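You operate a simulated robot arm through the tools that you are given. There is no shell and no other tool. Be economical: measure what you need, move in short steps, check, and stop when the job is done.

Carry out the task below with a simulated two-armed robot. There is one attempt and no reset: what you move stays moved.

Task
Peel-test the purple sample and put it in the tray that the test chart gives.
Fine: hold the sample box while lifting it out; tape toward the sled, tab clamp shut, sled to its stop and home again, clamp open; the pull tester stays as it is.

The check looks at the end state, three seconds after you hand in, the way a careful person would. Anything else that was tipped, shoved, dropped, spilled or broken makes it a failure.

Robot
Two 7-joint arms with two-finger parallel grippers on one trunk, on a base that drives. Base frame: it is fixed to the floor where the robot stands at the start and does not move with it; the origin is under the middle of the robot, x ahead of it, y to its left, z up. Readings come in m, rad, newtons and seconds.
The left shoulder is at the start at [0.07, 0.134, 1.301], the right one opposite. With the tool pointing down near the work surface each hand reaches from about 0.1 to 0.62 m from the robot's upright axis, wherever it stands, measured 20 degrees to its own side. Places, roughly: clear key [0.5, 0.6, 0.9]; peel sled [0.7, 0, 0.9]; seat of the peel jig [0.7, -0.1, 0.9]; tab clamp [0.6, -0.1, 0.9]; tester crank [0.7, 0.6, 1]; tester shield [0.7, 0.8, 1]. Payload 1.57 kg a hand.
The tool frame of a hand sits at the grasp point between the pads (the TCP): z along the fingers, y along the line on which they close. The tips reach 0.03 m beyond it. The gripper opens to 0.08 m. The fingers are 0.017 m wide and 0.012 m thick; the gripper's body (0.04 by 0.082 m) begins 0.08 m behind the TCP.
Orientation is that of the tool frame in the base frame, as [roll, pitch, yaw] about the fixed x, y, z axes, in that order (R = Rz(yaw) Ry(pitch) Rx(roll)). With the fingers straight down and closing along the base's y, the tool's x points along the base's -x, its y along +y and its z along -z.

Tools
- The arms move only by the tool play_rows. It takes "left_commands", "right_commands" or both (then of equal length, played together; a hand with none holds still); each is a list that holds one entry, the list of rows, each a list of 7 numbers: the shift along the tool's x, y, z in m, then the turn, a rotation vector about the tool's x, y, z in rad, then the opening, from 0 (shut) to 1 (fully open). In form: [[[dx, dy, dz, wx, wy, wz, claw], ...]]. A call has 1 to 20 rows; each row is the pose to reach, as a shift and turn from the pose commanded when the call began, along the tool's axes at that moment. Rows are played at 5 a second. More than 0.05 m and 0.15 rad between two rows, or a gripper value outside its range, and nothing of the call is played. Where a pose cannot be reached the arm comes as near as it can. A force on the tool above 60 N (or 10 N above the force at the start of the call, whichever is more), or a blocked arm, ends the call early, and 0.2 s more pass. Each finger travels about 0.153 m/s and halts on what it meets, pressing with about 21 N; the grip force reading is that of the motor and also rises with nothing between the fingers. The clock runs only during rows and for 0.2 s after the last one: add rows that repeat a pose to give the fingers time. The reply holds the time, the measured pose of the TCP, the force on the tool along the base axes, the opening and the grip force, in the units named above and with some noise, with the torque about the TCP (base axes, N m) and any sound that the robot's microphone picked up.
- Cameras (640 x 400 px; columns grow to the right, rows downward): "scene" is now at [0.1447, 0.0082, 1.5281]; the picture's right is [0.12, -0.99, 0.00], its down [-0.69, -0.09, -0.71] and it looks along [0.71, 0.09, -0.70] (base axes); focal length 292 px, centre (320, 200). "left" rides on the left gripper at [0.072, 0.007, -0.122] in its tool frame; the picture's right is [-0.09, 1.00, 0.00], its down [-0.84, -0.08, -0.54] and it looks along [-0.54, -0.05, 0.84] (tool axes); focal length 238 px, centre (320, 200). "right" rides on the right gripper at [0.072, -0.007, -0.122] in its tool frame; the picture's right is [0.09, 1.00, 0.00], its down [-0.84, 0.08, -0.54] and it looks along [-0.54, 0.05, 0.84] (tool axes); focal length 238 px, centre (320, 200). There is no depth. A picture from a camera that has moved, and an enlarged one, comes with that camera's place and axes in the base frame and with its lens. The place of the scene camera against the robot may be out by one fixed shift of up to 0.025 m in any direction.
- grab_frame(camera): a new picture of that camera. The clock stands still meanwhile.
- lift_body(by): slides the trunk up (or, below 0, down) by that many m; the arms and the scene camera ride with it, the base frame stays. It gives what a move gives, with no picture.
- drive_base(legs): drives the robot by 1 to 6 legs, each [ahead, left, turn to the left] in m, m and rad, along the robot's own axes; the way and the turn of a leg run together, so that a leg with both is an arc; at most 1.5 m and 3.142 rad a leg. The arms and the cameras ride along, it lands a little off, and it stops where it bumps. It gives what a move gives.
- head_to(pan, tilt): turns the head with the scene camera to pan (to the left, within 1.501 rad either way) and tilt (down, from -0.506 to 1.204), counted from straight ahead of the robot. It gives what a move gives.
- close_up(camera, box): a new picture of the part [left, top, right, bottom] of that camera's present view, enlarged. The clock stands still meanwhile.
- sign_off(): hands the job in; it is judged then, once.

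Go step by step. Nothing tells you exact positions but the pictures and the camera data: compare them with the known pose of the tool, close in by small moves and look again before you grip or let go. The budget is 120 turns and 88 pictures, counting those below and the enlarged ones. Unless the task says otherwise, let go and move clear before handing in, and close with one line.

The tools are called after "Request:" as name(argument=value, ...) on one line, values as JSON. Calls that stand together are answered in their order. play_rows: Moves the arms, as the interface text tells. Its arguments: {"type":"object","properties":{"left_commands":{"type":"array","items":{"type":"array","items":{"type":"array","items":{"type":"number"}}}},"right_commands":{"type":"array","items":{"type":"array","items":{"type":"array","items":{"type":"number"}}}}},"required":[]} The other tools are called the same way: lift_body (by) slides the trunk up or down; drive_base (legs) drives the base; head_to (pan, tilt) turns the head that bears the scene camera; grab_frame (camera) takes a picture; close_up (camera, box) takes an enlarged picture of a part of a camera's view; sign_off () hands the job in.

At the start:

```text
t: 0.0
left_tool_pos: [0.3542, 0.2326, 1.306]
left_ee_rot: [-3.141, -0.001, -3.14]
left_force: [0.4, -0.2, -0.3]
left_ft_torque: [-0.01, -0.02, 0.01]
left_opening: 0.0803
left_grip_force: 0.1
right_tool_pos: [0.4067, -0.1139, 1.2071]
right_ee_rot: [3.141, 0.0, 3.142]
right_force: [-0.1, 0.2, 0.5]
right_ft_torque: [0.0, 0.04, 0.01]
right_opening: 0.0799
right_grip_force: 0.0
trunk travel left (down, up): [-0.875, 0.065]
robot x, y, heading: [0.0019, 0.0047, 0.001]
head pan, tilt: [0.124, 0.775]
```

scene: 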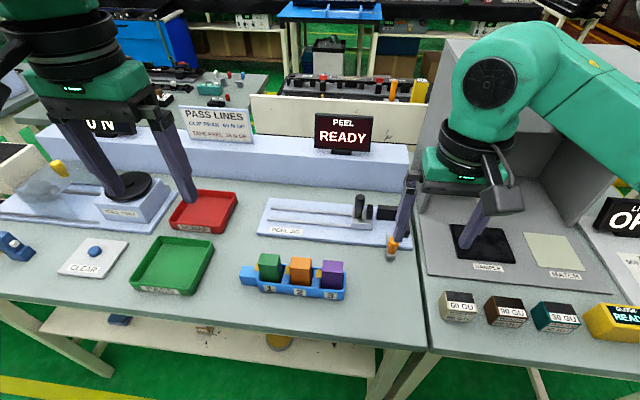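
right: 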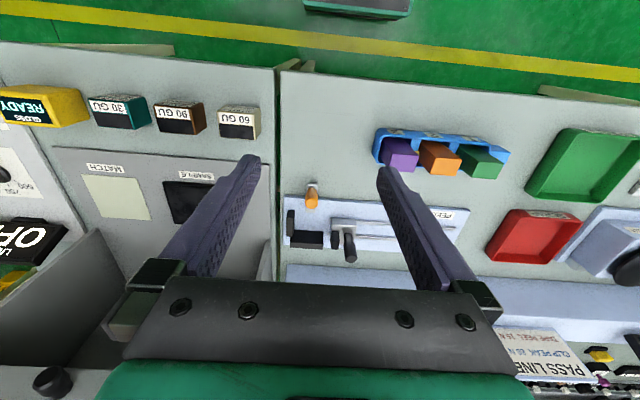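
left: 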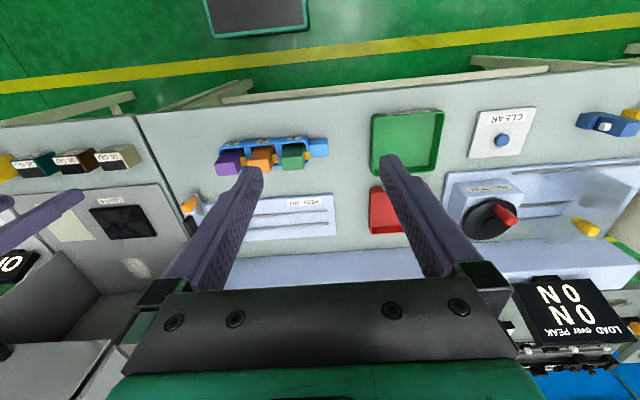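

I see a peel jig on the right of the bench, a sample box with three samples, red and green trays, and a chart. I'll look closer at each before moving.

Request:
close_up(camera="scene", box=[170, 95, 270, 157])

Request:
close_up(camera="scene", box=[225, 180, 425, 305])

Request:
close_up(camera="right", box=[270, 110, 530, 272])

Request:
close_up(camera="scene", box=[0, 160, 250, 316])

```text
6.40 times, centred on (220, 126) of scene
camera zoom: at [0.1447, 0.0082, 1.5281], right [0.12, -0.99, 0.0], down [-0.69, -0.09, -0.71], along [0.71, 0.09, -0.7], focal length 1872 px, centre (960, 674)
```

zoom: 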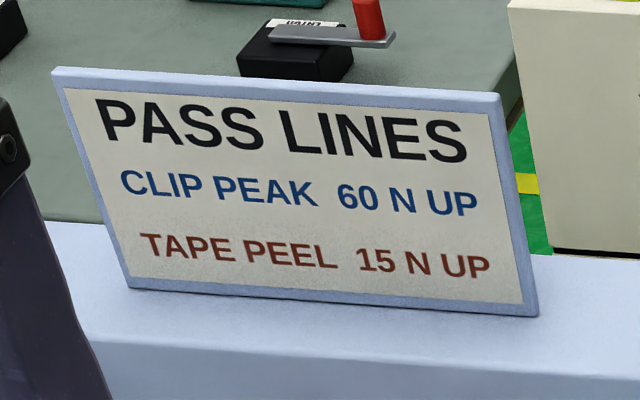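

```text
3.20 times, centred on (325, 242) of scene
camera zoom: at [0.1447, 0.0082, 1.5281], right [0.12, -0.99, 0.0], down [-0.69, -0.09, -0.71], along [0.71, 0.09, -0.7], focal length 936 px, centre (304, 64)
```

zoom: 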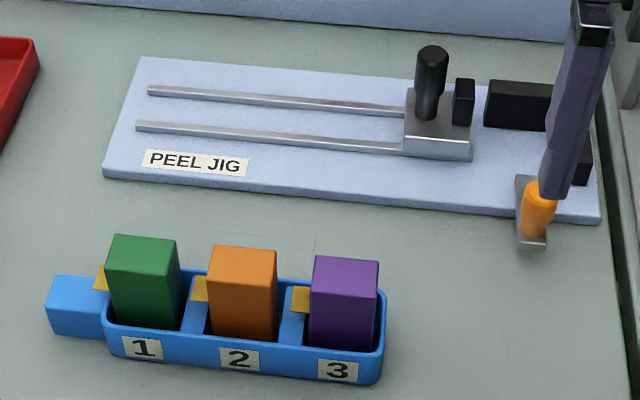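

```text
2.46 times, centred on (400, 191) of right
camera zoom: at [0.3351, -0.1204, 1.3303], right [-0.09, 1.0, 0.0], down [0.84, 0.08, 0.54], along [0.54, 0.05, -0.84], focal length 587 px, centre (123, 222)
```

zoom: 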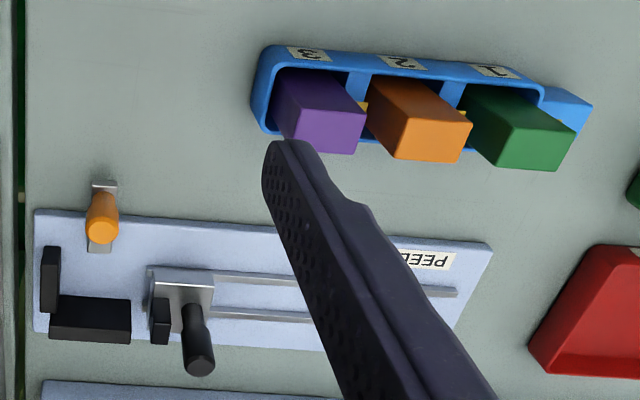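

```text
2.56 times, centred on (125, 238) of scene
camera zoom: at [0.1447, 0.0082, 1.5281], right [0.12, -0.99, 0.0], down [-0.69, -0.09, -0.71], along [0.71, 0.09, -0.7], focal length 749 px, centre (819, 103)
```

zoom: 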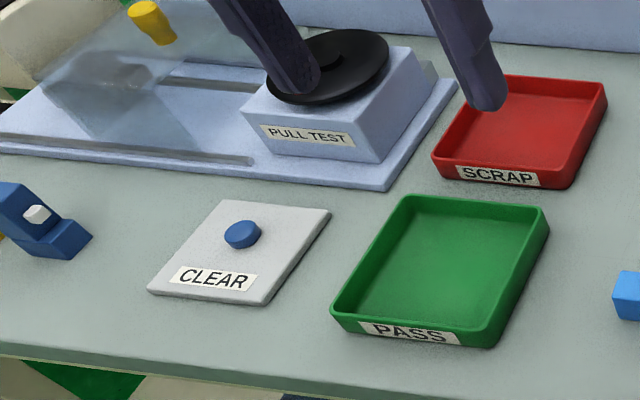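

Chart: tape peel passes at 15 N or more (green = PASS, red = SCRAP). The jig is slightly out of reach, so I'll drive a little ahead and left, then look again.

Request:
drive_base(legs=[[0.0, 0.1, 0.0], [0.12, 0.0, 0.0]])

Request:
head_to(pan=-0.15, tilt=0.95)

Request:
grab_frame(camera="scene")

Request:
grab_frame(camera="right")

```text
t: 2.0
left_tool_pos: [0.4691, 0.3344, 1.3075]
left_ee_rot: [-3.14, 0.002, 3.14]
left_force: [0.3, 0.1, -0.2]
left_ft_torque: [0.0, -0.04, -0.01]
left_opening: 0.0799
left_grip_force: 0.1
right_tool_pos: [0.5225, -0.014, 1.2086]
right_ee_rot: [-3.14, 0.003, -3.141]
right_force: [-0.2, 0.4, -0.3]
right_ft_torque: [-0.02, -0.03, 0.02]
right_opening: 0.0799
right_grip_force: 0.1
trunk travel left (down, up): [-0.875, 0.065]
robot x, y, heading: [0.1178, 0.0967, 0.002]
head pan, tilt: [0.124, 0.775]
```

```text
t: 2.8
left_tool_pos: [0.4747, 0.3325, 1.306]
left_ee_rot: [3.141, 0.0, 3.141]
left_force: [0.0, -0.1, 0.2]
left_ft_torque: [0.04, 0.04, -0.02]
left_opening: 0.0801
left_grip_force: 0.1
right_tool_pos: [0.5262, -0.0149, 1.2062]
right_ee_rot: [-3.141, -0.001, -3.141]
right_force: [-0.1, -0.8, 0.1]
right_ft_torque: [-0.01, 0.0, 0.02]
right_opening: 0.0801
right_grip_force: 0.1
trunk travel left (down, up): [-0.875, 0.065]
robot x, y, heading: [0.1193, 0.0966, 0.002]
head pan, tilt: [-0.15, 0.949]
```

```text
80 pictures are left
camera scene: at [0.2554, 0.0867, 1.5145], right [-0.15, -0.99, 0.0], down [-0.8, 0.12, -0.58], along [0.58, -0.09, -0.81], focal length 292 px, centre (320, 200)
```

scene: 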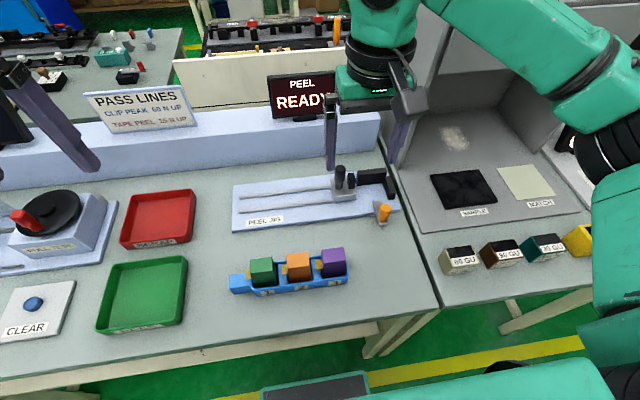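

```text
79 pictures are left
camera right: at [0.4548, -0.0212, 1.3302], right [-0.09, 1.0, 0.0], down [0.84, 0.08, 0.54], along [0.54, 0.05, -0.84], focal length 238 px, centre (320, 200)
```

right: 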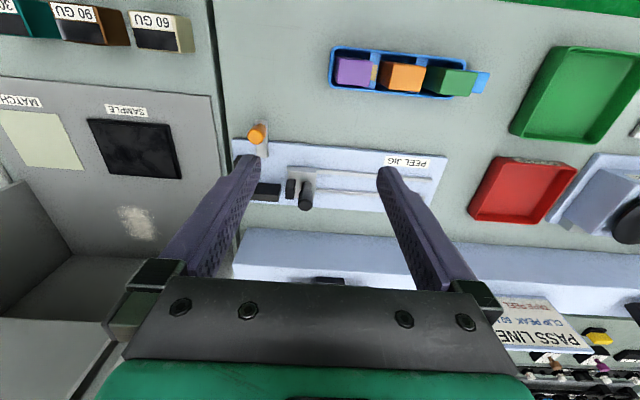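

The wrist camera sees everything from above; I'll zoom there for measurements.

Request:
close_up(camera="right", box=[320, 30, 500, 142])

Request:
close_up(camera="right", box=[220, 110, 380, 210])

Request:
close_up(camera="scene", box=[310, 150, 420, 219])

Request:
close_up(camera="scene", box=[220, 225, 380, 325])

```text
3.56 times, centred on (410, 86) of right
camera zoom: at [0.4548, -0.0212, 1.3302], right [-0.09, 1.0, 0.0], down [0.84, 0.08, 0.54], along [0.54, 0.05, -0.84], focal length 848 px, centre (0, 605)
```

zoom: 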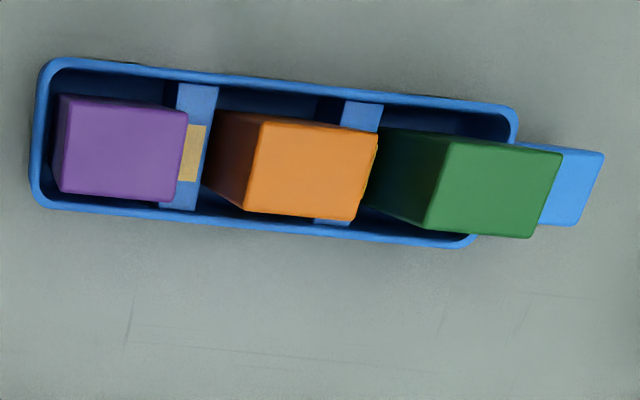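

```text
4.00 times, centred on (300, 160) of right
camera zoom: at [0.4548, -0.0212, 1.3302], right [-0.09, 1.0, 0.0], down [0.84, 0.08, 0.54], along [0.54, 0.05, -0.84], focal length 953 px, centre (400, 360)
```

zoom: 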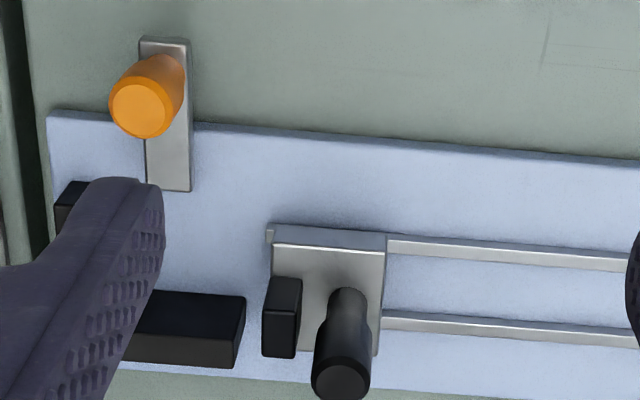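

```text
5.80 times, centred on (365, 184) of scene
camera zoom: at [0.2554, 0.0867, 1.5145], right [-0.15, -0.99, 0.0], down [-0.8, 0.12, -0.58], along [0.58, -0.09, -0.81], focal length 1695 px, centre (59, 290)
```

zoom: 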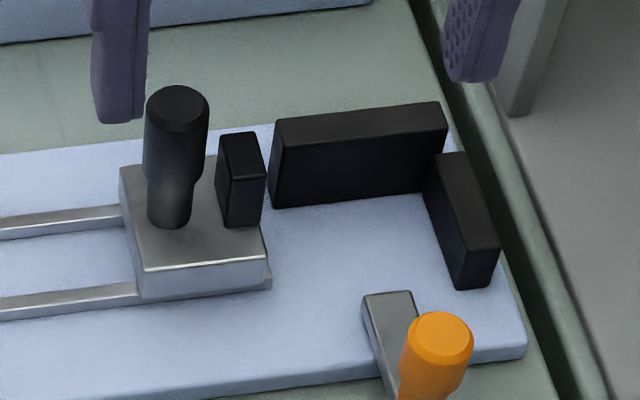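

```text
4.00 times, centred on (300, 275) of scene
camera zoom: at [0.2554, 0.0867, 1.5145], right [-0.15, -0.99, 0.0], down [-0.8, 0.12, -0.58], along [0.58, -0.09, -0.81], focal length 1170 px, centre (400, -100)
```

zoom: 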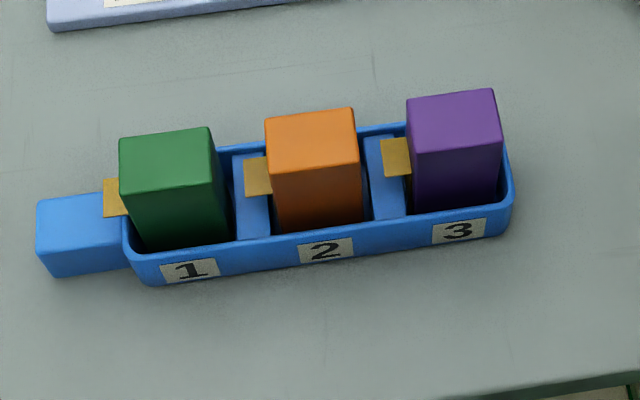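

Sample 3 (purple) sits at about (0.48, 0.03), the box handle at about (0.48, 0.23). I'll turn both hands so the fingers close along x and lower them partway for a closer look.

Request:
play_rows(right_commands=[[[0.004, 0.004, 0.011, 0, 0, -0.143, 1], [0.008, 0.008, 0.023, 0, 0, -0.286, 1], [0.012, 0.012, 0.034, 0, 0, -0.428, 1], [0.016, 0.016, 0.045, 0, 0, -0.571, 1], [0.02, 0.02, 0.056, 0, 0, -0.714, 1], [0.024, 0.024, 0.068, 0, 0, -0.857, 1], [0.028, 0.028, 0.079, 0, 0, -1.0, 1], [0.032, 0.032, 0.09, 0, 0, -1.142, 1], [0.036, 0.036, 0.101, 0, 0, -1.285, 1], [0.04, 0.04, 0.113, 0, 0, -1.428, 1], [0.044, 0.043, 0.124, 0, 0, -1.571, 1]]], left_commands=[[[0, -0.005, 0.018, 0, 0, 0.143, 1], [-0.001, -0.01, 0.037, 0, 0, 0.286, 1], [-0.001, -0.015, 0.055, 0, 0, 0.428, 1], [-0.002, -0.02, 0.073, 0, 0, 0.571, 1], [-0.002, -0.025, 0.091, 0, 0, 0.714, 1], [-0.003, -0.03, 0.11, 0, 0, 0.857, 1], [-0.003, -0.035, 0.128, 0, 0, 1.0, 1], [-0.004, -0.04, 0.146, 0, 0, 1.142, 1], [-0.004, -0.045, 0.165, 0, 0, 1.285, 1], [-0.005, -0.05, 0.183, 0, 0, 1.428, 1], [-0.005, -0.055, 0.2, 0, 0, 1.571, 1]]])

Request:
grab_frame(camera="right")

Request:
grab_frame(camera="left")

```text
t: 5.2
left_tool_pos: [0.4779, 0.2749, 1.1068]
left_ee_rot: [3.14, -0.001, 1.566]
left_force: [0.0, 0.3, -0.5]
left_ft_torque: [0.04, -0.03, -0.01]
left_opening: 0.0799
left_grip_force: 0.1
right_tool_pos: [0.4069, 0.0378, 1.0518]
right_ee_rot: [-2.995, -0.046, -1.68]
right_force: [-0.4, -0.2, -0.9]
right_ft_torque: [0.04, 0.0, -0.01]
right_opening: 0.0799
right_grip_force: 0.1
right hand out of reach, approached as far as the arm can: row 7, 8, 9, 10, 11
trunk travel left (down, up): [-0.875, 0.065]
robot x, y, heading: [0.121, 0.0991, -0.003]
head pan, tilt: [-0.15, 0.949]
```

```text
74 pictures are left
camera right: at [0.3893, -0.0263, 1.1765], right [-0.99, 0.01, -0.14], down [-0.06, 0.87, 0.49], along [0.13, 0.49, -0.86], focal length 238 px, centre (320, 200)
```

right: 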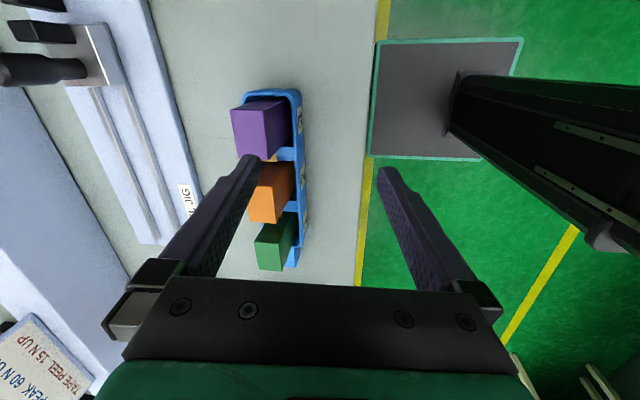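

```text
73 pictures are left
camera left: at [0.4844, 0.3471, 1.2288], right [1.0, -0.09, 0.0], down [-0.08, -0.84, 0.54], along [-0.05, -0.54, -0.84], focal length 238 px, centre (320, 200)
```

left: 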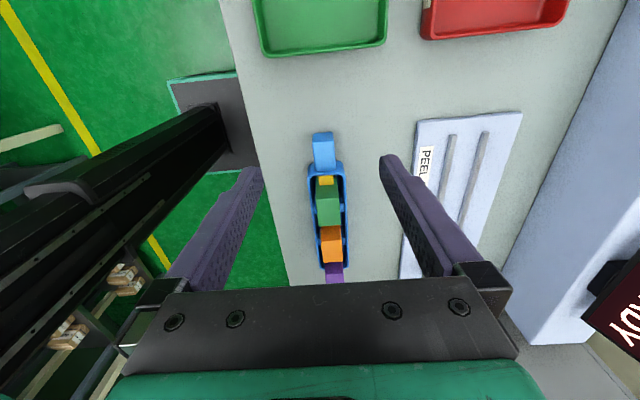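

The right hand couldn't reach that yaw there. I'll back it out upward to a neutral yaw and try the opposite turn.

Request:
play_rows(right_commands=[[[0, 0, -0.02, 0, 0, 0.143, 1], [0, 0, -0.04, 0, 0, 0.286, 1], [0, 0, -0.06, 0, 0, 0.428, 1], [0, 0, -0.08, 0, 0, 0.571, 1], [0, 0, -0.08, 0, 0, 0.714, 1], [0, 0, -0.08, 0, 0, 0.857, 1], [0, 0, -0.08, 0, 0, 1.0, 1], [0, 0, -0.08, 0, 0, 1.142, 1], [0, 0, -0.08, 0, 0, 1.285, 1], [0, 0, -0.08, 0, 0, 1.428, 1], [0, 0, -0.08, 0, 0, 1.571, 1]]])

```text
t: 7.6
left_tool_pos: [0.4793, 0.2777, 1.1073]
left_ee_rot: [3.14, -0.001, 1.571]
left_force: [0.6, 0.2, 0.6]
left_ft_torque: [0.01, 0.01, -0.02]
left_opening: 0.08
left_grip_force: 0.1
right_tool_pos: [0.4003, 0.0438, 1.1303]
right_ee_rot: [-3.093, 0.144, 3.036]
right_force: [0.2, 0.8, 0.2]
right_ft_torque: [-0.01, -0.04, 0.01]
right_opening: 0.08
right_grip_force: 0.0
trunk travel left (down, up): [-0.875, 0.065]
robot x, y, heading: [0.1201, 0.1008, -0.0]
head pan, tilt: [-0.15, 0.949]
```

Request:
play_rows(right_commands=[[[-0.04, -0.008, 0, -0.024, 0.072, -0.053, 1], [-0.082, -0.016, 0, -0.049, 0.144, -0.106, 1], [-0.082, -0.016, 0, -0.049, 0.144, -0.106, 1]]])

Request:
play_rows(right_commands=[[[0, 0, 0, 0, 0, 0.143, 1], [0, 0, 0, 0, 0, 0.286, 1], [0, 0, 0, 0, 0, 0.428, 1], [0, 0, 0, 0, 0, 0.571, 1], [0, 0, 0, 0, 0, 0.714, 1], [0, 0, 0, 0, 0, 0.857, 1], [0, 0, 0, 0, 0, 1.0, 1], [0, 0, 0, 0, 0, 1.142, 1], [0, 0, 0, 0, 0, 1.285, 1], [0, 0, 0, 0, 0, 1.428, 1], [0, 0, 0, 0, 0, 1.571, 1]]])

```text
t: 8.4
left_tool_pos: [0.4788, 0.2779, 1.1065]
left_ee_rot: [3.139, 0.005, 1.571]
left_force: [0.1, 0.5, -0.7]
left_ft_torque: [-0.03, -0.01, -0.02]
left_opening: 0.08
left_grip_force: 0.0
right_tool_pos: [0.4777, 0.0195, 1.1418]
right_ee_rot: [-3.134, -0.004, 3.141]
right_force: [0.3, 0.2, 1.1]
right_ft_torque: [0.0, -0.01, 0.03]
right_opening: 0.08
right_grip_force: 0.0
trunk travel left (down, up): [-0.875, 0.065]
robot x, y, heading: [0.1145, 0.1015, 0.001]
head pan, tilt: [-0.15, 0.949]
```

```text
t: 10.8
left_tool_pos: [0.4788, 0.2776, 1.1056]
left_ee_rot: [3.14, 0.001, 1.571]
left_force: [0.5, -0.4, -0.4]
left_ft_torque: [0.02, 0.02, 0.0]
left_opening: 0.0802
left_grip_force: 0.1
right_tool_pos: [0.4781, 0.0185, 1.142]
right_ee_rot: [-3.138, 0.007, 1.567]
right_force: [-0.7, 0.4, 0.8]
right_ft_torque: [-0.03, -0.02, -0.02]
right_opening: 0.0801
right_grip_force: 0.0
trunk travel left (down, up): [-0.875, 0.065]
robot x, y, heading: [0.1166, 0.1017, 0.001]
head pan, tilt: [-0.15, 0.949]
```

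The +90° turn works. Looking through the wrist cameras now.

Request:
grab_frame(camera="right")

Request:
close_up(camera="left", box=[240, 120, 420, 232])

```text
72 pictures are left
camera right: at [0.4727, 0.0928, 1.2649], right [1.0, 0.09, 0.0], down [0.08, -0.83, 0.55], along [0.05, -0.55, -0.84], focal length 238 px, centre (320, 200)
```

right: 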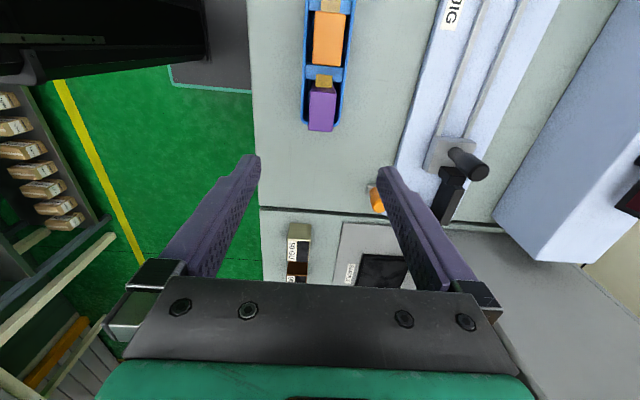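

```text
3.56 times, centred on (330, 176) of left
camera zoom: at [0.4853, 0.3499, 1.2281], right [1.0, -0.09, 0.0], down [-0.08, -0.84, 0.54], along [-0.05, -0.54, -0.84], focal length 848 px, centre (284, 285)
```

zoom: 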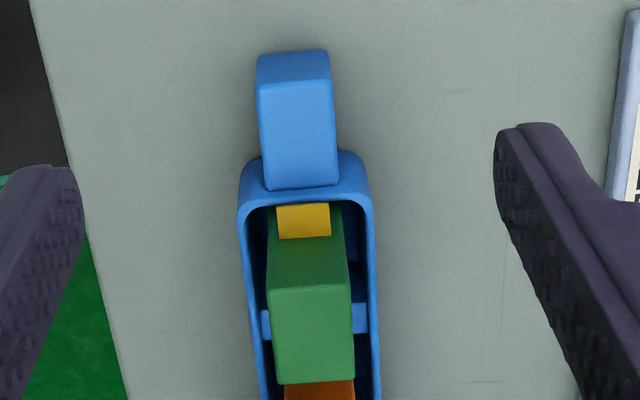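

Handle at about (0.479, 0.222), 28 mm wide along x; purple at about (0.481, 0.025). Lowering both hands nearer.

Request:
play_rows(left_commands=[[[-0.018, 0, 0.04, 0, 0, 0, 1], [-0.036, 0, 0.08, 0, 0, 0, 1], [-0.053, 0, 0.12, 0, 0, 0, 1], [-0.053, 0, 0.12, 0, 0, 0, 1]]], right_commands=[[[0.003, 0.001, 0.035, 0, 0, 0, 1], [0.006, 0.002, 0.07, 0, 0, 0, 1], [0.008, 0.003, 0.1, 0, 0, 0, 1], [0.008, 0.003, 0.1, 0, 0, 0, 1]]])

Request:
grab_frame(camera="right")

Request:
grab_frame(camera="left")

```text
t: 11.8
left_tool_pos: [0.4782, 0.2237, 0.9857]
left_ee_rot: [3.14, 0.0, 1.571]
left_force: [0.0, 0.2, -0.3]
left_ft_torque: [0.03, 0.01, -0.02]
left_opening: 0.08
left_grip_force: 0.0
right_tool_pos: [0.4799, 0.0288, 1.0429]
right_ee_rot: [-3.14, 0.007, 1.572]
right_force: [0.0, -0.2, -0.4]
right_ft_torque: [-0.01, 0.02, 0.02]
right_opening: 0.0799
right_grip_force: 0.1
trunk travel left (down, up): [-0.875, 0.065]
robot x, y, heading: [0.1214, 0.0978, -0.002]
head pan, tilt: [-0.15, 0.949]
```

```text
70 pictures are left
camera right: at [0.4748, 0.1013, 1.1643], right [1.0, 0.09, 0.0], down [0.08, -0.83, 0.55], along [0.05, -0.55, -0.84], focal length 238 px, centre (320, 200)
```

right: 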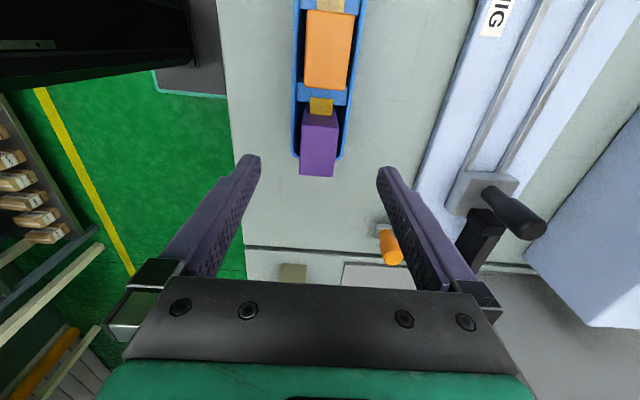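

```text
69 pictures are left
camera left: at [0.4838, 0.2964, 1.1085], right [1.0, -0.09, 0.0], down [-0.08, -0.84, 0.54], along [-0.05, -0.54, -0.84], focal length 238 px, centre (320, 200)
```

left: 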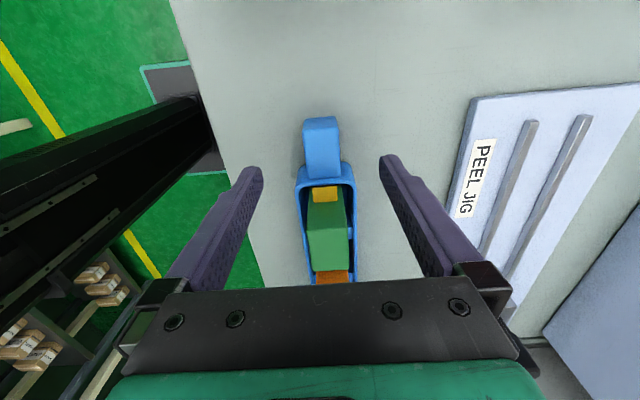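

Handle is centred under the left hand. Lowering the left hand and gripping the handle.

Request:
play_rows(left_commands=[[[-0.001, 0.001, 0.03, 0, 0, 0, 1], [-0.002, 0.001, 0.055, 0, 0, 0, 1], [-0.002, 0.001, 0.066, 0, 0, 0, 1], [-0.002, 0.001, 0.066, 0, 0, 0, 1], [-0.002, 0.001, 0.066, 0, 0, 0, 0.55], [-0.002, 0.001, 0.066, 0, 0, 0, 0.42], [-0.002, 0.001, 0.066, 0, 0, 0, 0.36], [-0.002, 0.001, 0.066, 0, 0, 0, 0.3], [-0.002, 0.001, 0.066, 0, 0, 0, 0.15], [-0.002, 0.001, 0.066, 0, 0, 0, 0.15]]])

Request:
close_up(camera="left", box=[200, 80, 440, 230])

Request:
close_up(camera="right", box=[240, 70, 400, 170])

```text
t: 14.0
left_tool_pos: [0.4759, 0.2328, 0.941]
left_ee_rot: [-3.141, 0.0, 1.57]
left_force: [-0.1, 1.2, 0.8]
left_ft_torque: [0.01, 0.0, 0.11]
left_opening: 0.0294
left_grip_force: 20.9
left hand out of reach, approached as far as the arm can: row 2, 3, 4, 5, 6, 7, 8, 9, 10
right_tool_pos: [0.4812, 0.0275, 1.0419]
right_ee_rot: [-3.14, 0.008, 1.569]
right_force: [0.0, 0.5, -0.1]
right_ft_torque: [-0.03, 0.01, -0.03]
right_opening: 0.0801
right_grip_force: 0.1
trunk travel left (down, up): [-0.875, 0.065]
robot x, y, heading: [0.1191, 0.1005, 0.002]
head pan, tilt: [-0.15, 0.949]
```

```text
2.67 times, centred on (320, 155) of left
camera zoom: at [0.4811, 0.3059, 1.0617], right [1.0, -0.09, 0.0], down [-0.08, -0.84, 0.54], along [-0.05, -0.54, -0.84], focal length 636 px, centre (320, 320)
```

zoom: 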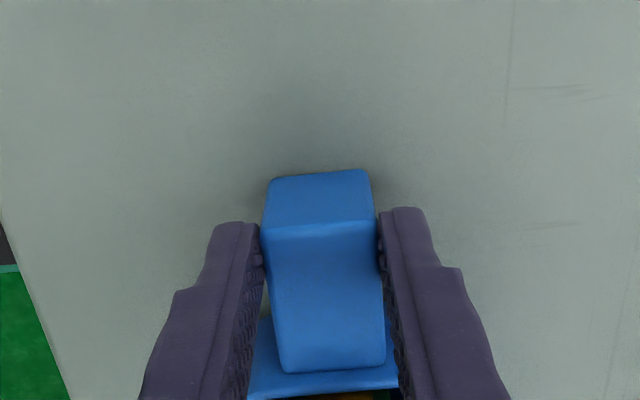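

```text
4.00 times, centred on (320, 120) of right
camera zoom: at [0.4753, 0.1011, 1.1646], right [1.0, 0.09, 0.0], down [0.08, -0.83, 0.55], along [0.05, -0.55, -0.84], focal length 953 px, centre (320, 520)
```

zoom: 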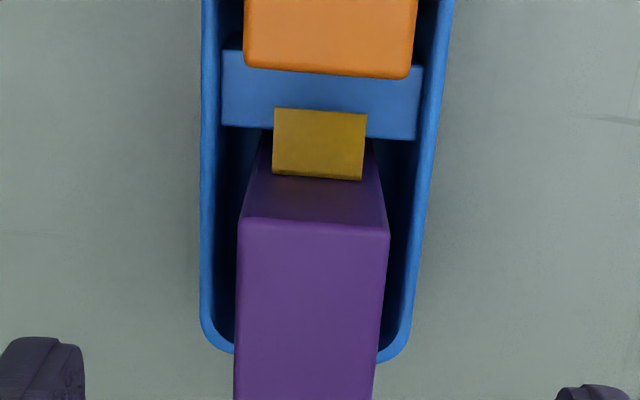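

The left hand holds the handle (29 mm between the pads). The purple sample is centred at (0.480, 0.026), top about z 0.96; I'll descend the right hand around it, staying above the box rim.

Request:
play_rows(right_commands=[[[0, 0, 0.03, 0, 0, 0, 1], [-0.001, -0.001, 0.06, 0, 0, 0, 1], [-0.002, -0.001, 0.075, 0, 0, 0, 1], [-0.002, -0.001, 0.087, 0, 0, 0, 1], [-0.002, -0.001, 0.087, 0, 0, 0, 1]]])

Request:
grab_frame(camera="right")

Request:
close_up(camera="scene", box=[220, 205, 380, 305])

```text
t: 15.2
left_tool_pos: [0.4755, 0.2329, 0.9406]
left_ee_rot: [3.138, 0.0, 1.571]
left_force: [0.9, 0.8, 1.1]
left_ft_torque: [0.02, -0.03, 0.13]
left_opening: 0.0295
left_grip_force: 21.0
right_tool_pos: [0.4792, 0.0232, 0.956]
right_ee_rot: [-3.14, 0.006, 1.572]
right_force: [0.2, -0.1, -0.1]
right_ft_torque: [-0.01, 0.02, 0.03]
right_opening: 0.0799
right_grip_force: 0.0
trunk travel left (down, up): [-0.875, 0.065]
robot x, y, heading: [0.1194, 0.0993, 0.001]
head pan, tilt: [-0.15, 0.949]
```

```text
66 pictures are left
camera right: at [0.4739, 0.0972, 1.0783], right [1.0, 0.09, 0.0], down [0.08, -0.83, 0.55], along [0.05, -0.55, -0.84], focal length 238 px, centre (320, 200)
```

right: 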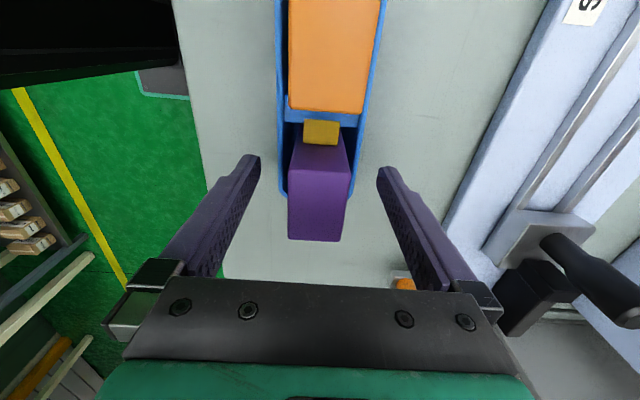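

```text
4.00 times, centred on (300, 255) of scene
camera zoom: at [0.2543, 0.0861, 1.5146], right [-0.15, -0.99, 0.0], down [-0.8, 0.12, -0.58], along [0.58, -0.09, -0.81], focal length 1170 px, centre (400, -20)
```

zoom: 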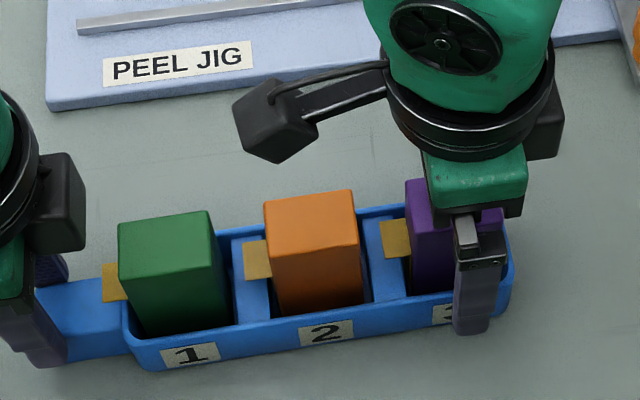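

The sample top is nearer z 0.975 and the rim maybe about 0.93, so I'll raise the hand to tips at 0.94 before closing to keep clear of the rim.

Request:
play_rows(right_commands=[[[0.003, 0, -0.014, 0, 0, 0, 1], [0.003, 0, -0.014, 0, 0, 0, 1], [0.003, 0, -0.014, 0, 0, 0, 0.6], [0.003, 0, -0.014, 0, 0, 0, 0.45], [0.003, 0, -0.014, 0, 0, 0, 0.38], [0.003, 0, -0.014, 0, 0, 0, 0.32], [0.003, 0, -0.014, 0, 0, 0, 0.15], [0.003, 0, -0.014, 0, 0, 0, 0.15], [0.003, 0, -0.014, 0, 0, 0, 0.15]]])

Request:
grab_frame(camera="right")

```text
t: 17.2
left_tool_pos: [0.4755, 0.2334, 0.9397]
left_ee_rot: [3.141, 0.002, 1.572]
left_force: [0.7, -0.5, 1.4]
left_ft_torque: [0.01, -0.02, 0.13]
left_opening: 0.0292
left_grip_force: 20.6
right_tool_pos: [0.4792, 0.0267, 0.9694]
right_ee_rot: [-3.137, 0.007, 1.57]
right_force: [0.3, -0.5, 0.5]
right_ft_torque: [0.0, 0.0, -0.01]
right_opening: 0.0294
right_grip_force: 20.8
trunk travel left (down, up): [-0.875, 0.065]
robot x, y, heading: [0.1178, 0.1016, 0.004]
head pan, tilt: [-0.15, 0.949]
```

```text
64 pictures are left
camera right: at [0.4736, 0.1001, 1.0918], right [1.0, 0.09, 0.0], down [0.08, -0.83, 0.55], along [0.05, -0.55, -0.84], focal length 238 px, centre (320, 200)
```

right: 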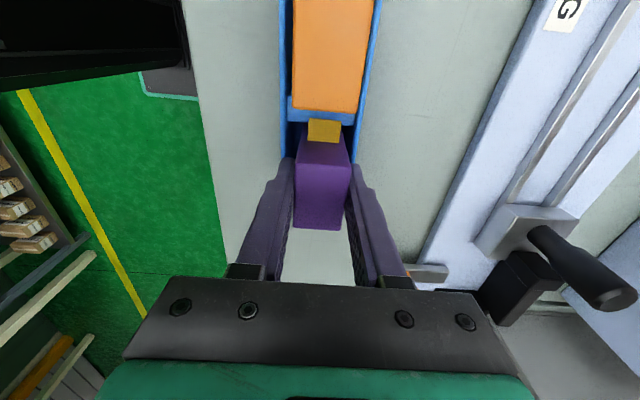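

Sample is gripped (29 mm). Lifting straight up while the left hand holds the box.

Request:
play_rows(right_commands=[[[0, 0, -0.02, 0, 0, 0, 0.15], [0, 0, -0.04, 0, 0, 0, 0.15], [0, 0, -0.06, 0, 0, 0, 0.15], [0, 0, -0.08, 0, 0, 0, 0.15], [0, 0, -0.1, 0, 0, 0, 0.15], [0, 0, -0.12, 0, 0, 0, 0.15], [0, 0, -0.12, 0, 0, 0, 0.15]]])

Request:
grab_frame(camera="right")

Request:
grab_frame(camera="scene")

```text
t: 18.8
left_tool_pos: [0.4755, 0.2342, 0.9387]
left_ee_rot: [3.141, 0.001, 1.57]
left_force: [0.2, -0.1, 2.9]
left_ft_torque: [0.01, 0.0, 0.07]
left_opening: 0.0293
left_grip_force: 21.1
right_tool_pos: [0.4794, 0.0264, 1.0901]
right_ee_rot: [-3.14, 0.006, 1.569]
right_force: [0.4, -0.1, -0.3]
right_ft_torque: [0.01, -0.02, -0.01]
right_opening: 0.0293
right_grip_force: 21.3
trunk travel left (down, up): [-0.875, 0.065]
robot x, y, heading: [0.1166, 0.0992, 0.003]
head pan, tilt: [-0.15, 0.949]
```

```text
63 pictures are left
camera right: at [0.4743, 0.1008, 1.2119], right [1.0, 0.09, 0.0], down [0.08, -0.83, 0.55], along [0.05, -0.55, -0.84], focal length 238 px, centre (320, 200)
```

right: 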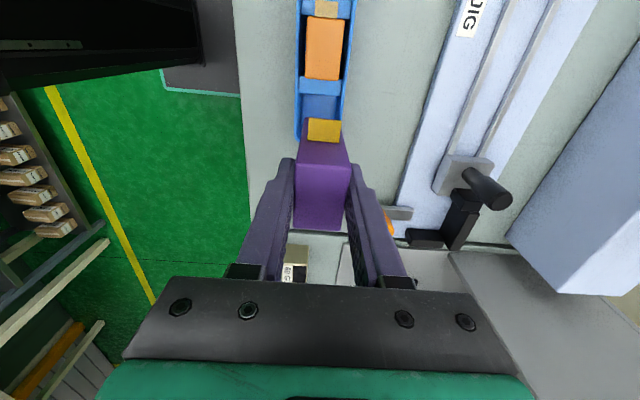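

```text
62 pictures are left
camera scene: at [0.2544, 0.086, 1.5146], right [-0.15, -0.99, 0.0], down [-0.8, 0.12, -0.58], along [0.58, -0.09, -0.81], focal length 292 px, centre (320, 200)
```

scene: 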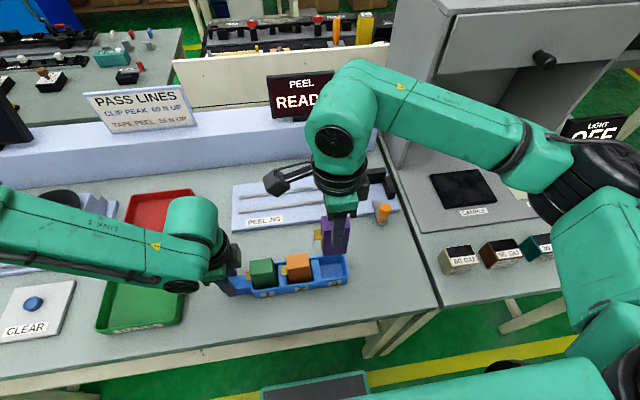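

The sample is out. I'll release the box with the left hand and raise it, then study the jig.

Request:
play_rows(left_commands=[[[0, 0, 0, 0, 0, 0, 0.5], [0, 0, 0, 0, 0, 0, 1], [0, 0, 0, 0, 0, 0, 1], [0, 0, -0.03, 0, 0, 0, 1], [0, 0, -0.07, 0, 0, 0, 1], [0.02, 0, -0.11, 0, 0, 0, 1], [0.05, 0, -0.15, 0, 0, 0, 1], [0.08, 0, -0.19, 0, 0, 0, 1], [0.1, 0, -0.22, 0, 0, 0, 1]]])

Request:
close_up(camera="right", box=[370, 140, 530, 240])

Request:
close_up(camera="left", box=[240, 80, 560, 280])

```text
t: 20.8
left_tool_pos: [0.4748, 0.3352, 1.1585]
left_ee_rot: [-3.141, 0.001, 1.57]
left_force: [0.7, 0.7, 0.3]
left_ft_torque: [-0.01, -0.03, -0.01]
left_opening: 0.08
left_grip_force: 0.1
right_tool_pos: [0.4796, 0.0278, 1.0894]
right_ee_rot: [-3.14, 0.006, 1.572]
right_force: [0.0, -0.2, -0.7]
right_ft_torque: [-0.01, 0.0, 0.03]
right_opening: 0.0292
right_grip_force: 21.7
trunk travel left (down, up): [-0.875, 0.065]
robot x, y, heading: [0.1222, 0.0985, -0.001]
head pan, tilt: [-0.15, 0.949]
```

```text
4.00 times, centred on (450, 190) of right
camera zoom: at [0.4737, 0.1013, 1.2117], right [1.0, 0.09, 0.0], down [0.08, -0.83, 0.55], along [0.05, -0.55, -0.84], focal length 953 px, centre (-200, 240)
```

zoom: 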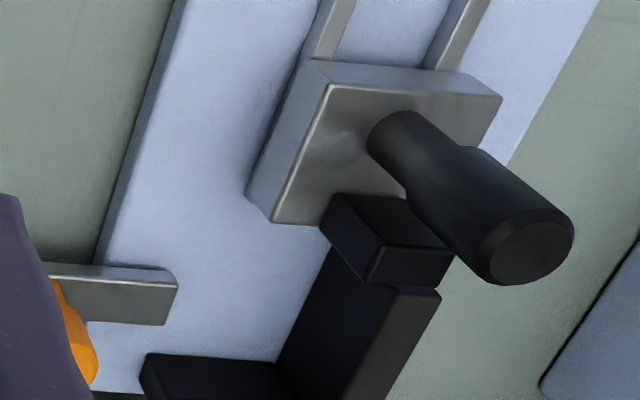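

```text
2.00 times, centred on (400, 180) of left
camera zoom: at [0.4808, 0.4083, 1.2803], right [1.0, -0.09, 0.0], down [-0.08, -0.84, 0.54], along [-0.05, -0.54, -0.84], focal length 477 px, centre (160, 240)
```

zoom: 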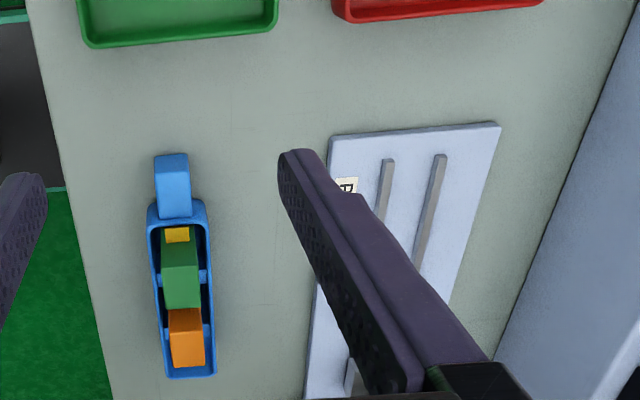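

Seat corner: back wall face at x≈0.699, right wall face at y≈−0.146, plate z≈0.90. I'll carry the sample above (0.684, −0.123) and look.

Request:
play_rows(right_commands=[[[-0.025, 0.034, -0.02, 0, 0, 0, 0.15], [-0.05, 0.068, -0.03, 0, 0, 0, 0.15], [-0.075, 0.102, -0.03, 0, 0, 0, 0.15], [-0.1, 0.136, -0.03, 0, 0, 0, 0.15], [-0.125, 0.17, -0.03, 0, 0, 0, 0.15], [-0.149, 0.2, -0.03, 0, 0, 0, 0.15], [-0.149, 0.2, -0.03, 0, 0, 0, 0.15]]])

Request:
grab_frame(camera="right")

Request:
grab_frame(camera="scene")

```text
t: 22.4
left_tool_pos: [0.4751, 0.3346, 1.1576]
left_ee_rot: [3.139, 0.001, 1.571]
left_force: [-0.4, 0.3, -0.4]
left_ft_torque: [0.0, -0.03, 0.01]
left_opening: 0.08
left_grip_force: 0.1
right_tool_pos: [0.6794, -0.1213, 1.1207]
right_ee_rot: [-3.141, 0.008, 1.57]
right_force: [0.2, 0.8, 0.2]
right_ft_torque: [0.0, 0.0, 0.0]
right_opening: 0.0294
right_grip_force: 21.3
trunk travel left (down, up): [-0.875, 0.065]
robot x, y, heading: [0.1205, 0.1008, -0.001]
head pan, tilt: [-0.15, 0.949]
```

```text
59 pictures are left
camera right: at [0.6726, -0.0478, 1.2433], right [1.0, 0.09, 0.0], down [0.08, -0.83, 0.55], along [0.05, -0.55, -0.84], focal length 238 px, centre (320, 200)
```

right: 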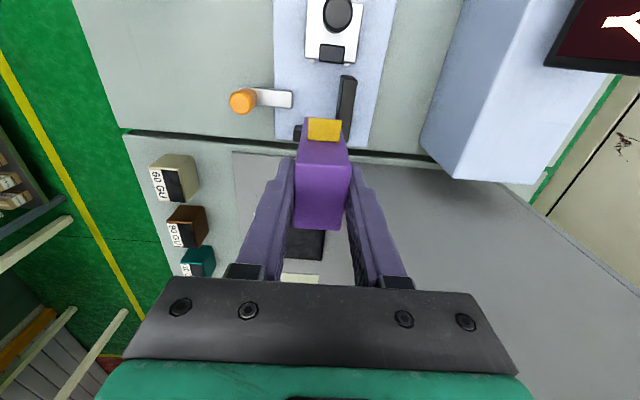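

```text
58 pictures are left
camera scene: at [0.2541, 0.0861, 1.5146], right [-0.15, -0.99, 0.0], down [-0.8, 0.12, -0.58], along [0.58, -0.09, -0.81], focal length 292 px, centre (320, 200)
```

scene: 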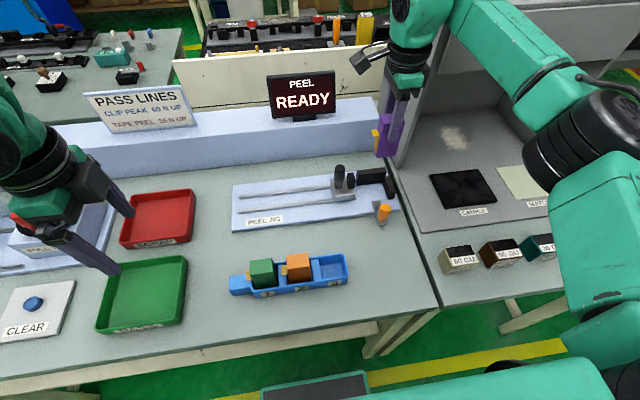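

Request:
close_up(camera="right", box=[220, 0, 420, 150])

Request:
close_up(camera="scene", box=[310, 80, 430, 230])

```text
2.67 times, centred on (320, 75) of right
camera zoom: at [0.6726, -0.0478, 1.2433], right [1.0, 0.09, 0.0], down [0.08, -0.83, 0.55], along [0.05, -0.55, -0.84], focal length 636 px, centre (320, 533)
```

zoom: 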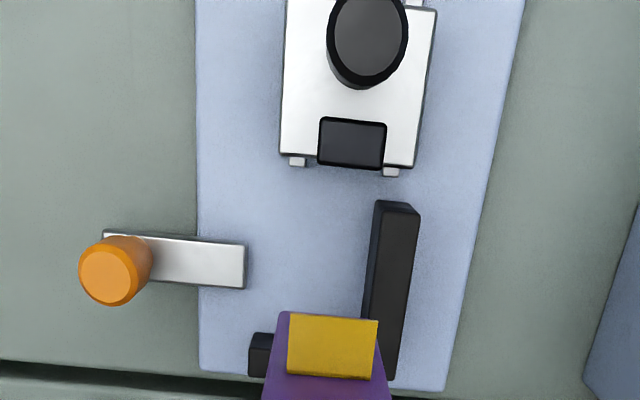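

```text
2.67 times, centred on (370, 155) of scene
camera zoom: at [0.2541, 0.0861, 1.5146], right [-0.15, -0.99, 0.0], down [-0.8, 0.12, -0.58], along [0.58, -0.09, -0.81], focal length 780 px, centre (187, 320)
```

zoom: 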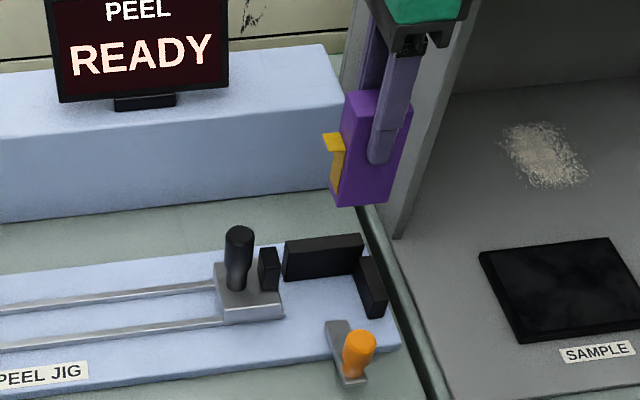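

Sled centre x≈0.685 lines up with the seat; target (0.685, −0.122). Descending to just above the plate and checking.

Request:
play_rows(right_commands=[[[0, 0.003, 0.03, 0, 0, 0, 0.15], [-0.001, 0.005, 0.06, 0, 0, 0, 0.15], [-0.001, 0.005, 0.09, 0, 0, 0, 0.15], [-0.001, 0.005, 0.117, 0, 0, 0, 0.15], [-0.001, 0.005, 0.117, 0, 0, 0, 0.15]]])

Request:
grab_frame(camera="right")

Request:
close_up(camera="scene", box=[330, 130, 430, 230])

```text
t: 23.6
left_tool_pos: [0.4759, 0.3349, 1.1577]
left_ee_rot: [3.14, 0.002, 1.569]
left_force: [0.0, 0.0, 0.1]
left_ft_torque: [-0.01, 0.01, 0.01]
left_opening: 0.0798
left_grip_force: 0.0
right_tool_pos: [0.6842, -0.1233, 1.0041]
right_ee_rot: [-3.137, 0.008, 1.57]
right_force: [0.3, 0.2, -0.2]
right_ft_torque: [0.0, -0.03, -0.01]
right_opening: 0.0294
right_grip_force: 21.4
trunk travel left (down, up): [-0.875, 0.065]
robot x, y, heading: [0.1178, 0.0969, -0.006]
head pan, tilt: [-0.15, 0.949]
```

```text
55 pictures are left
camera right: at [0.6778, -0.0503, 1.126], right [1.0, 0.09, 0.0], down [0.08, -0.83, 0.55], along [0.05, -0.55, -0.84], focal length 238 px, centre (320, 200)
```

right: 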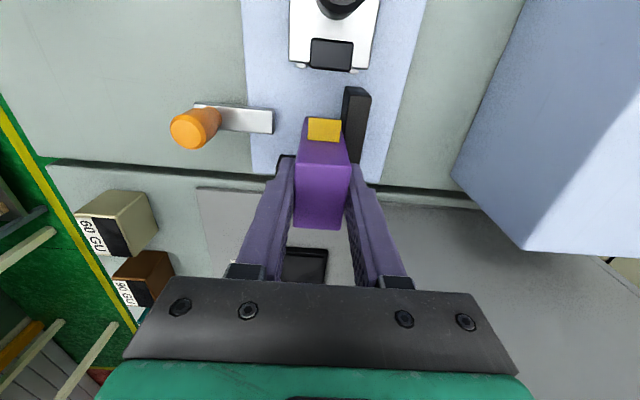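

```text
4.00 times, centred on (380, 180) of scene
camera zoom: at [0.2544, 0.086, 1.5146], right [-0.15, -0.99, 0.0], down [-0.8, 0.12, -0.58], along [0.58, -0.09, -0.81], focal length 1170 px, centre (80, 280)
```

zoom: 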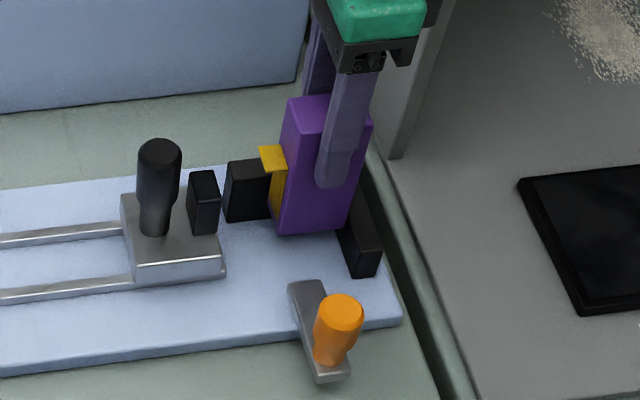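

Request:
close_up(camera="right", box=[260, 60, 400, 170])

```text
3.64 times, centred on (330, 115) of right
camera zoom: at [0.6778, -0.0503, 1.126], right [1.0, 0.09, 0.0], down [0.08, -0.83, 0.55], along [0.05, -0.55, -0.84], focal length 867 px, centre (284, 509)
```

zoom: 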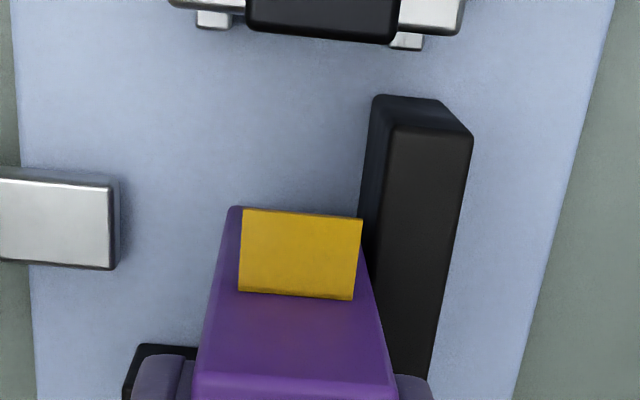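

Clearance to the back wall is about 2 mm; the right wall looks tight, so I'll shift 2 mm toward the sled and descend with force guarding.

Request:
play_rows(right_commands=[[[0.002, 0, 0, 0, 0, 0, 0.15], [0.002, 0, 0.005, 0, 0, 0, 0.15], [0.002, 0, 0.009, 0, 0, 0, 0.15], [0.002, 0, 0.012, 0, 0, 0, 0.15], [0.002, 0, 0.015, 0, 0, 0, 0.15], [0.002, 0, 0.018, 0, 0, 0, 0.15], [0.002, 0, 0.018, 0, 0, 0, 0.15]]])

Request:
close_up(camera="right", box=[260, 60, 400, 170])

Request:
close_up(camera="scene", box=[340, 140, 420, 220])

```text
t: 25.2
left_tool_pos: [0.4756, 0.3351, 1.1583]
left_ee_rot: [-3.139, 0.0, 1.572]
left_force: [-0.1, -1.4, 0.3]
left_ft_torque: [0.0, 0.02, 0.01]
left_opening: 0.0799
left_grip_force: 0.1
right_tool_pos: [0.6848, -0.122, 0.9854]
right_ee_rot: [-3.137, 0.007, 1.569]
right_force: [0.4, 0.2, -1.1]
right_ft_torque: [0.0, -0.01, -0.01]
right_opening: 0.0295
right_grip_force: 21.5
trunk travel left (down, up): [-0.875, 0.065]
robot x, y, heading: [0.1194, 0.1001, -0.0]
head pan, tilt: [-0.15, 0.949]
```

```text
3.64 times, centred on (330, 115) of right
camera zoom: at [0.6796, -0.0481, 1.1076], right [1.0, 0.09, 0.0], down [0.08, -0.83, 0.55], along [0.05, -0.55, -0.84], focal length 867 px, centre (284, 509)
```

zoom: 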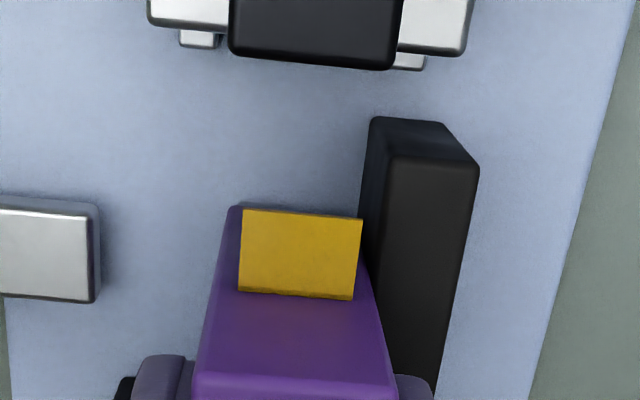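

```text
5.00 times, centred on (380, 180) of scene
camera zoom: at [0.2545, 0.086, 1.5146], right [-0.15, -0.99, 0.0], down [-0.8, 0.12, -0.58], along [0.58, -0.09, -0.81], focal length 1462 px, centre (20, 300)
```

zoom: 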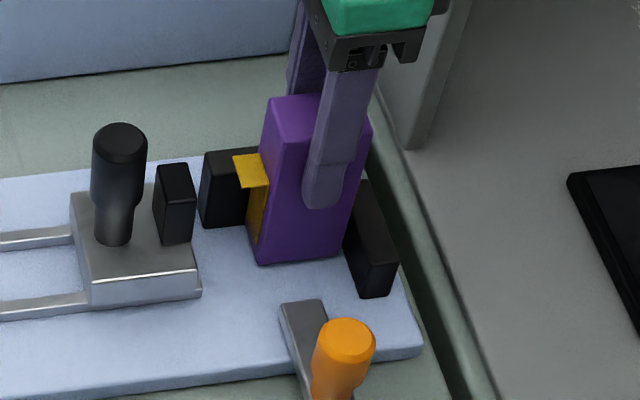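

No contact yet; continuing down in small steps.

Request:
play_rows(right_commands=[[[0, 0, 0.002, 0, 0, 0, 0.15], [0, 0, 0.004, 0, 0, 0, 0.15], [0, 0, 0.006, 0, 0, 0, 0.15], [0, 0, 0.008, 0, 0, 0, 0.15], [0, 0, 0.01, 0, 0, 0, 0.15], [0, 0, 0.012, 0, 0, 0, 0.15], [0, 0, 0.014, 0, 0, 0, 0.15]]])

```text
t: 26.8
left_tool_pos: [0.4732, 0.3359, 1.1587]
left_ee_rot: [3.139, 0.003, 1.571]
left_force: [0.0, -1.7, -0.6]
left_ft_torque: [0.0, 0.04, 0.05]
left_opening: 0.0797
left_grip_force: 0.0
right_tool_pos: [0.6834, -0.1193, 0.9732]
right_ee_rot: [3.141, 0.007, 1.571]
right_force: [4.9, 0.1, 18.6]
right_ft_torque: [0.05, -0.22, -0.01]
right_opening: 0.0297
right_grip_force: 20.9
trunk travel left (down, up): [-0.875, 0.065]
robot x, y, heading: [0.1154, 0.0997, -0.004]
head pan, tilt: [-0.15, 0.949]
```

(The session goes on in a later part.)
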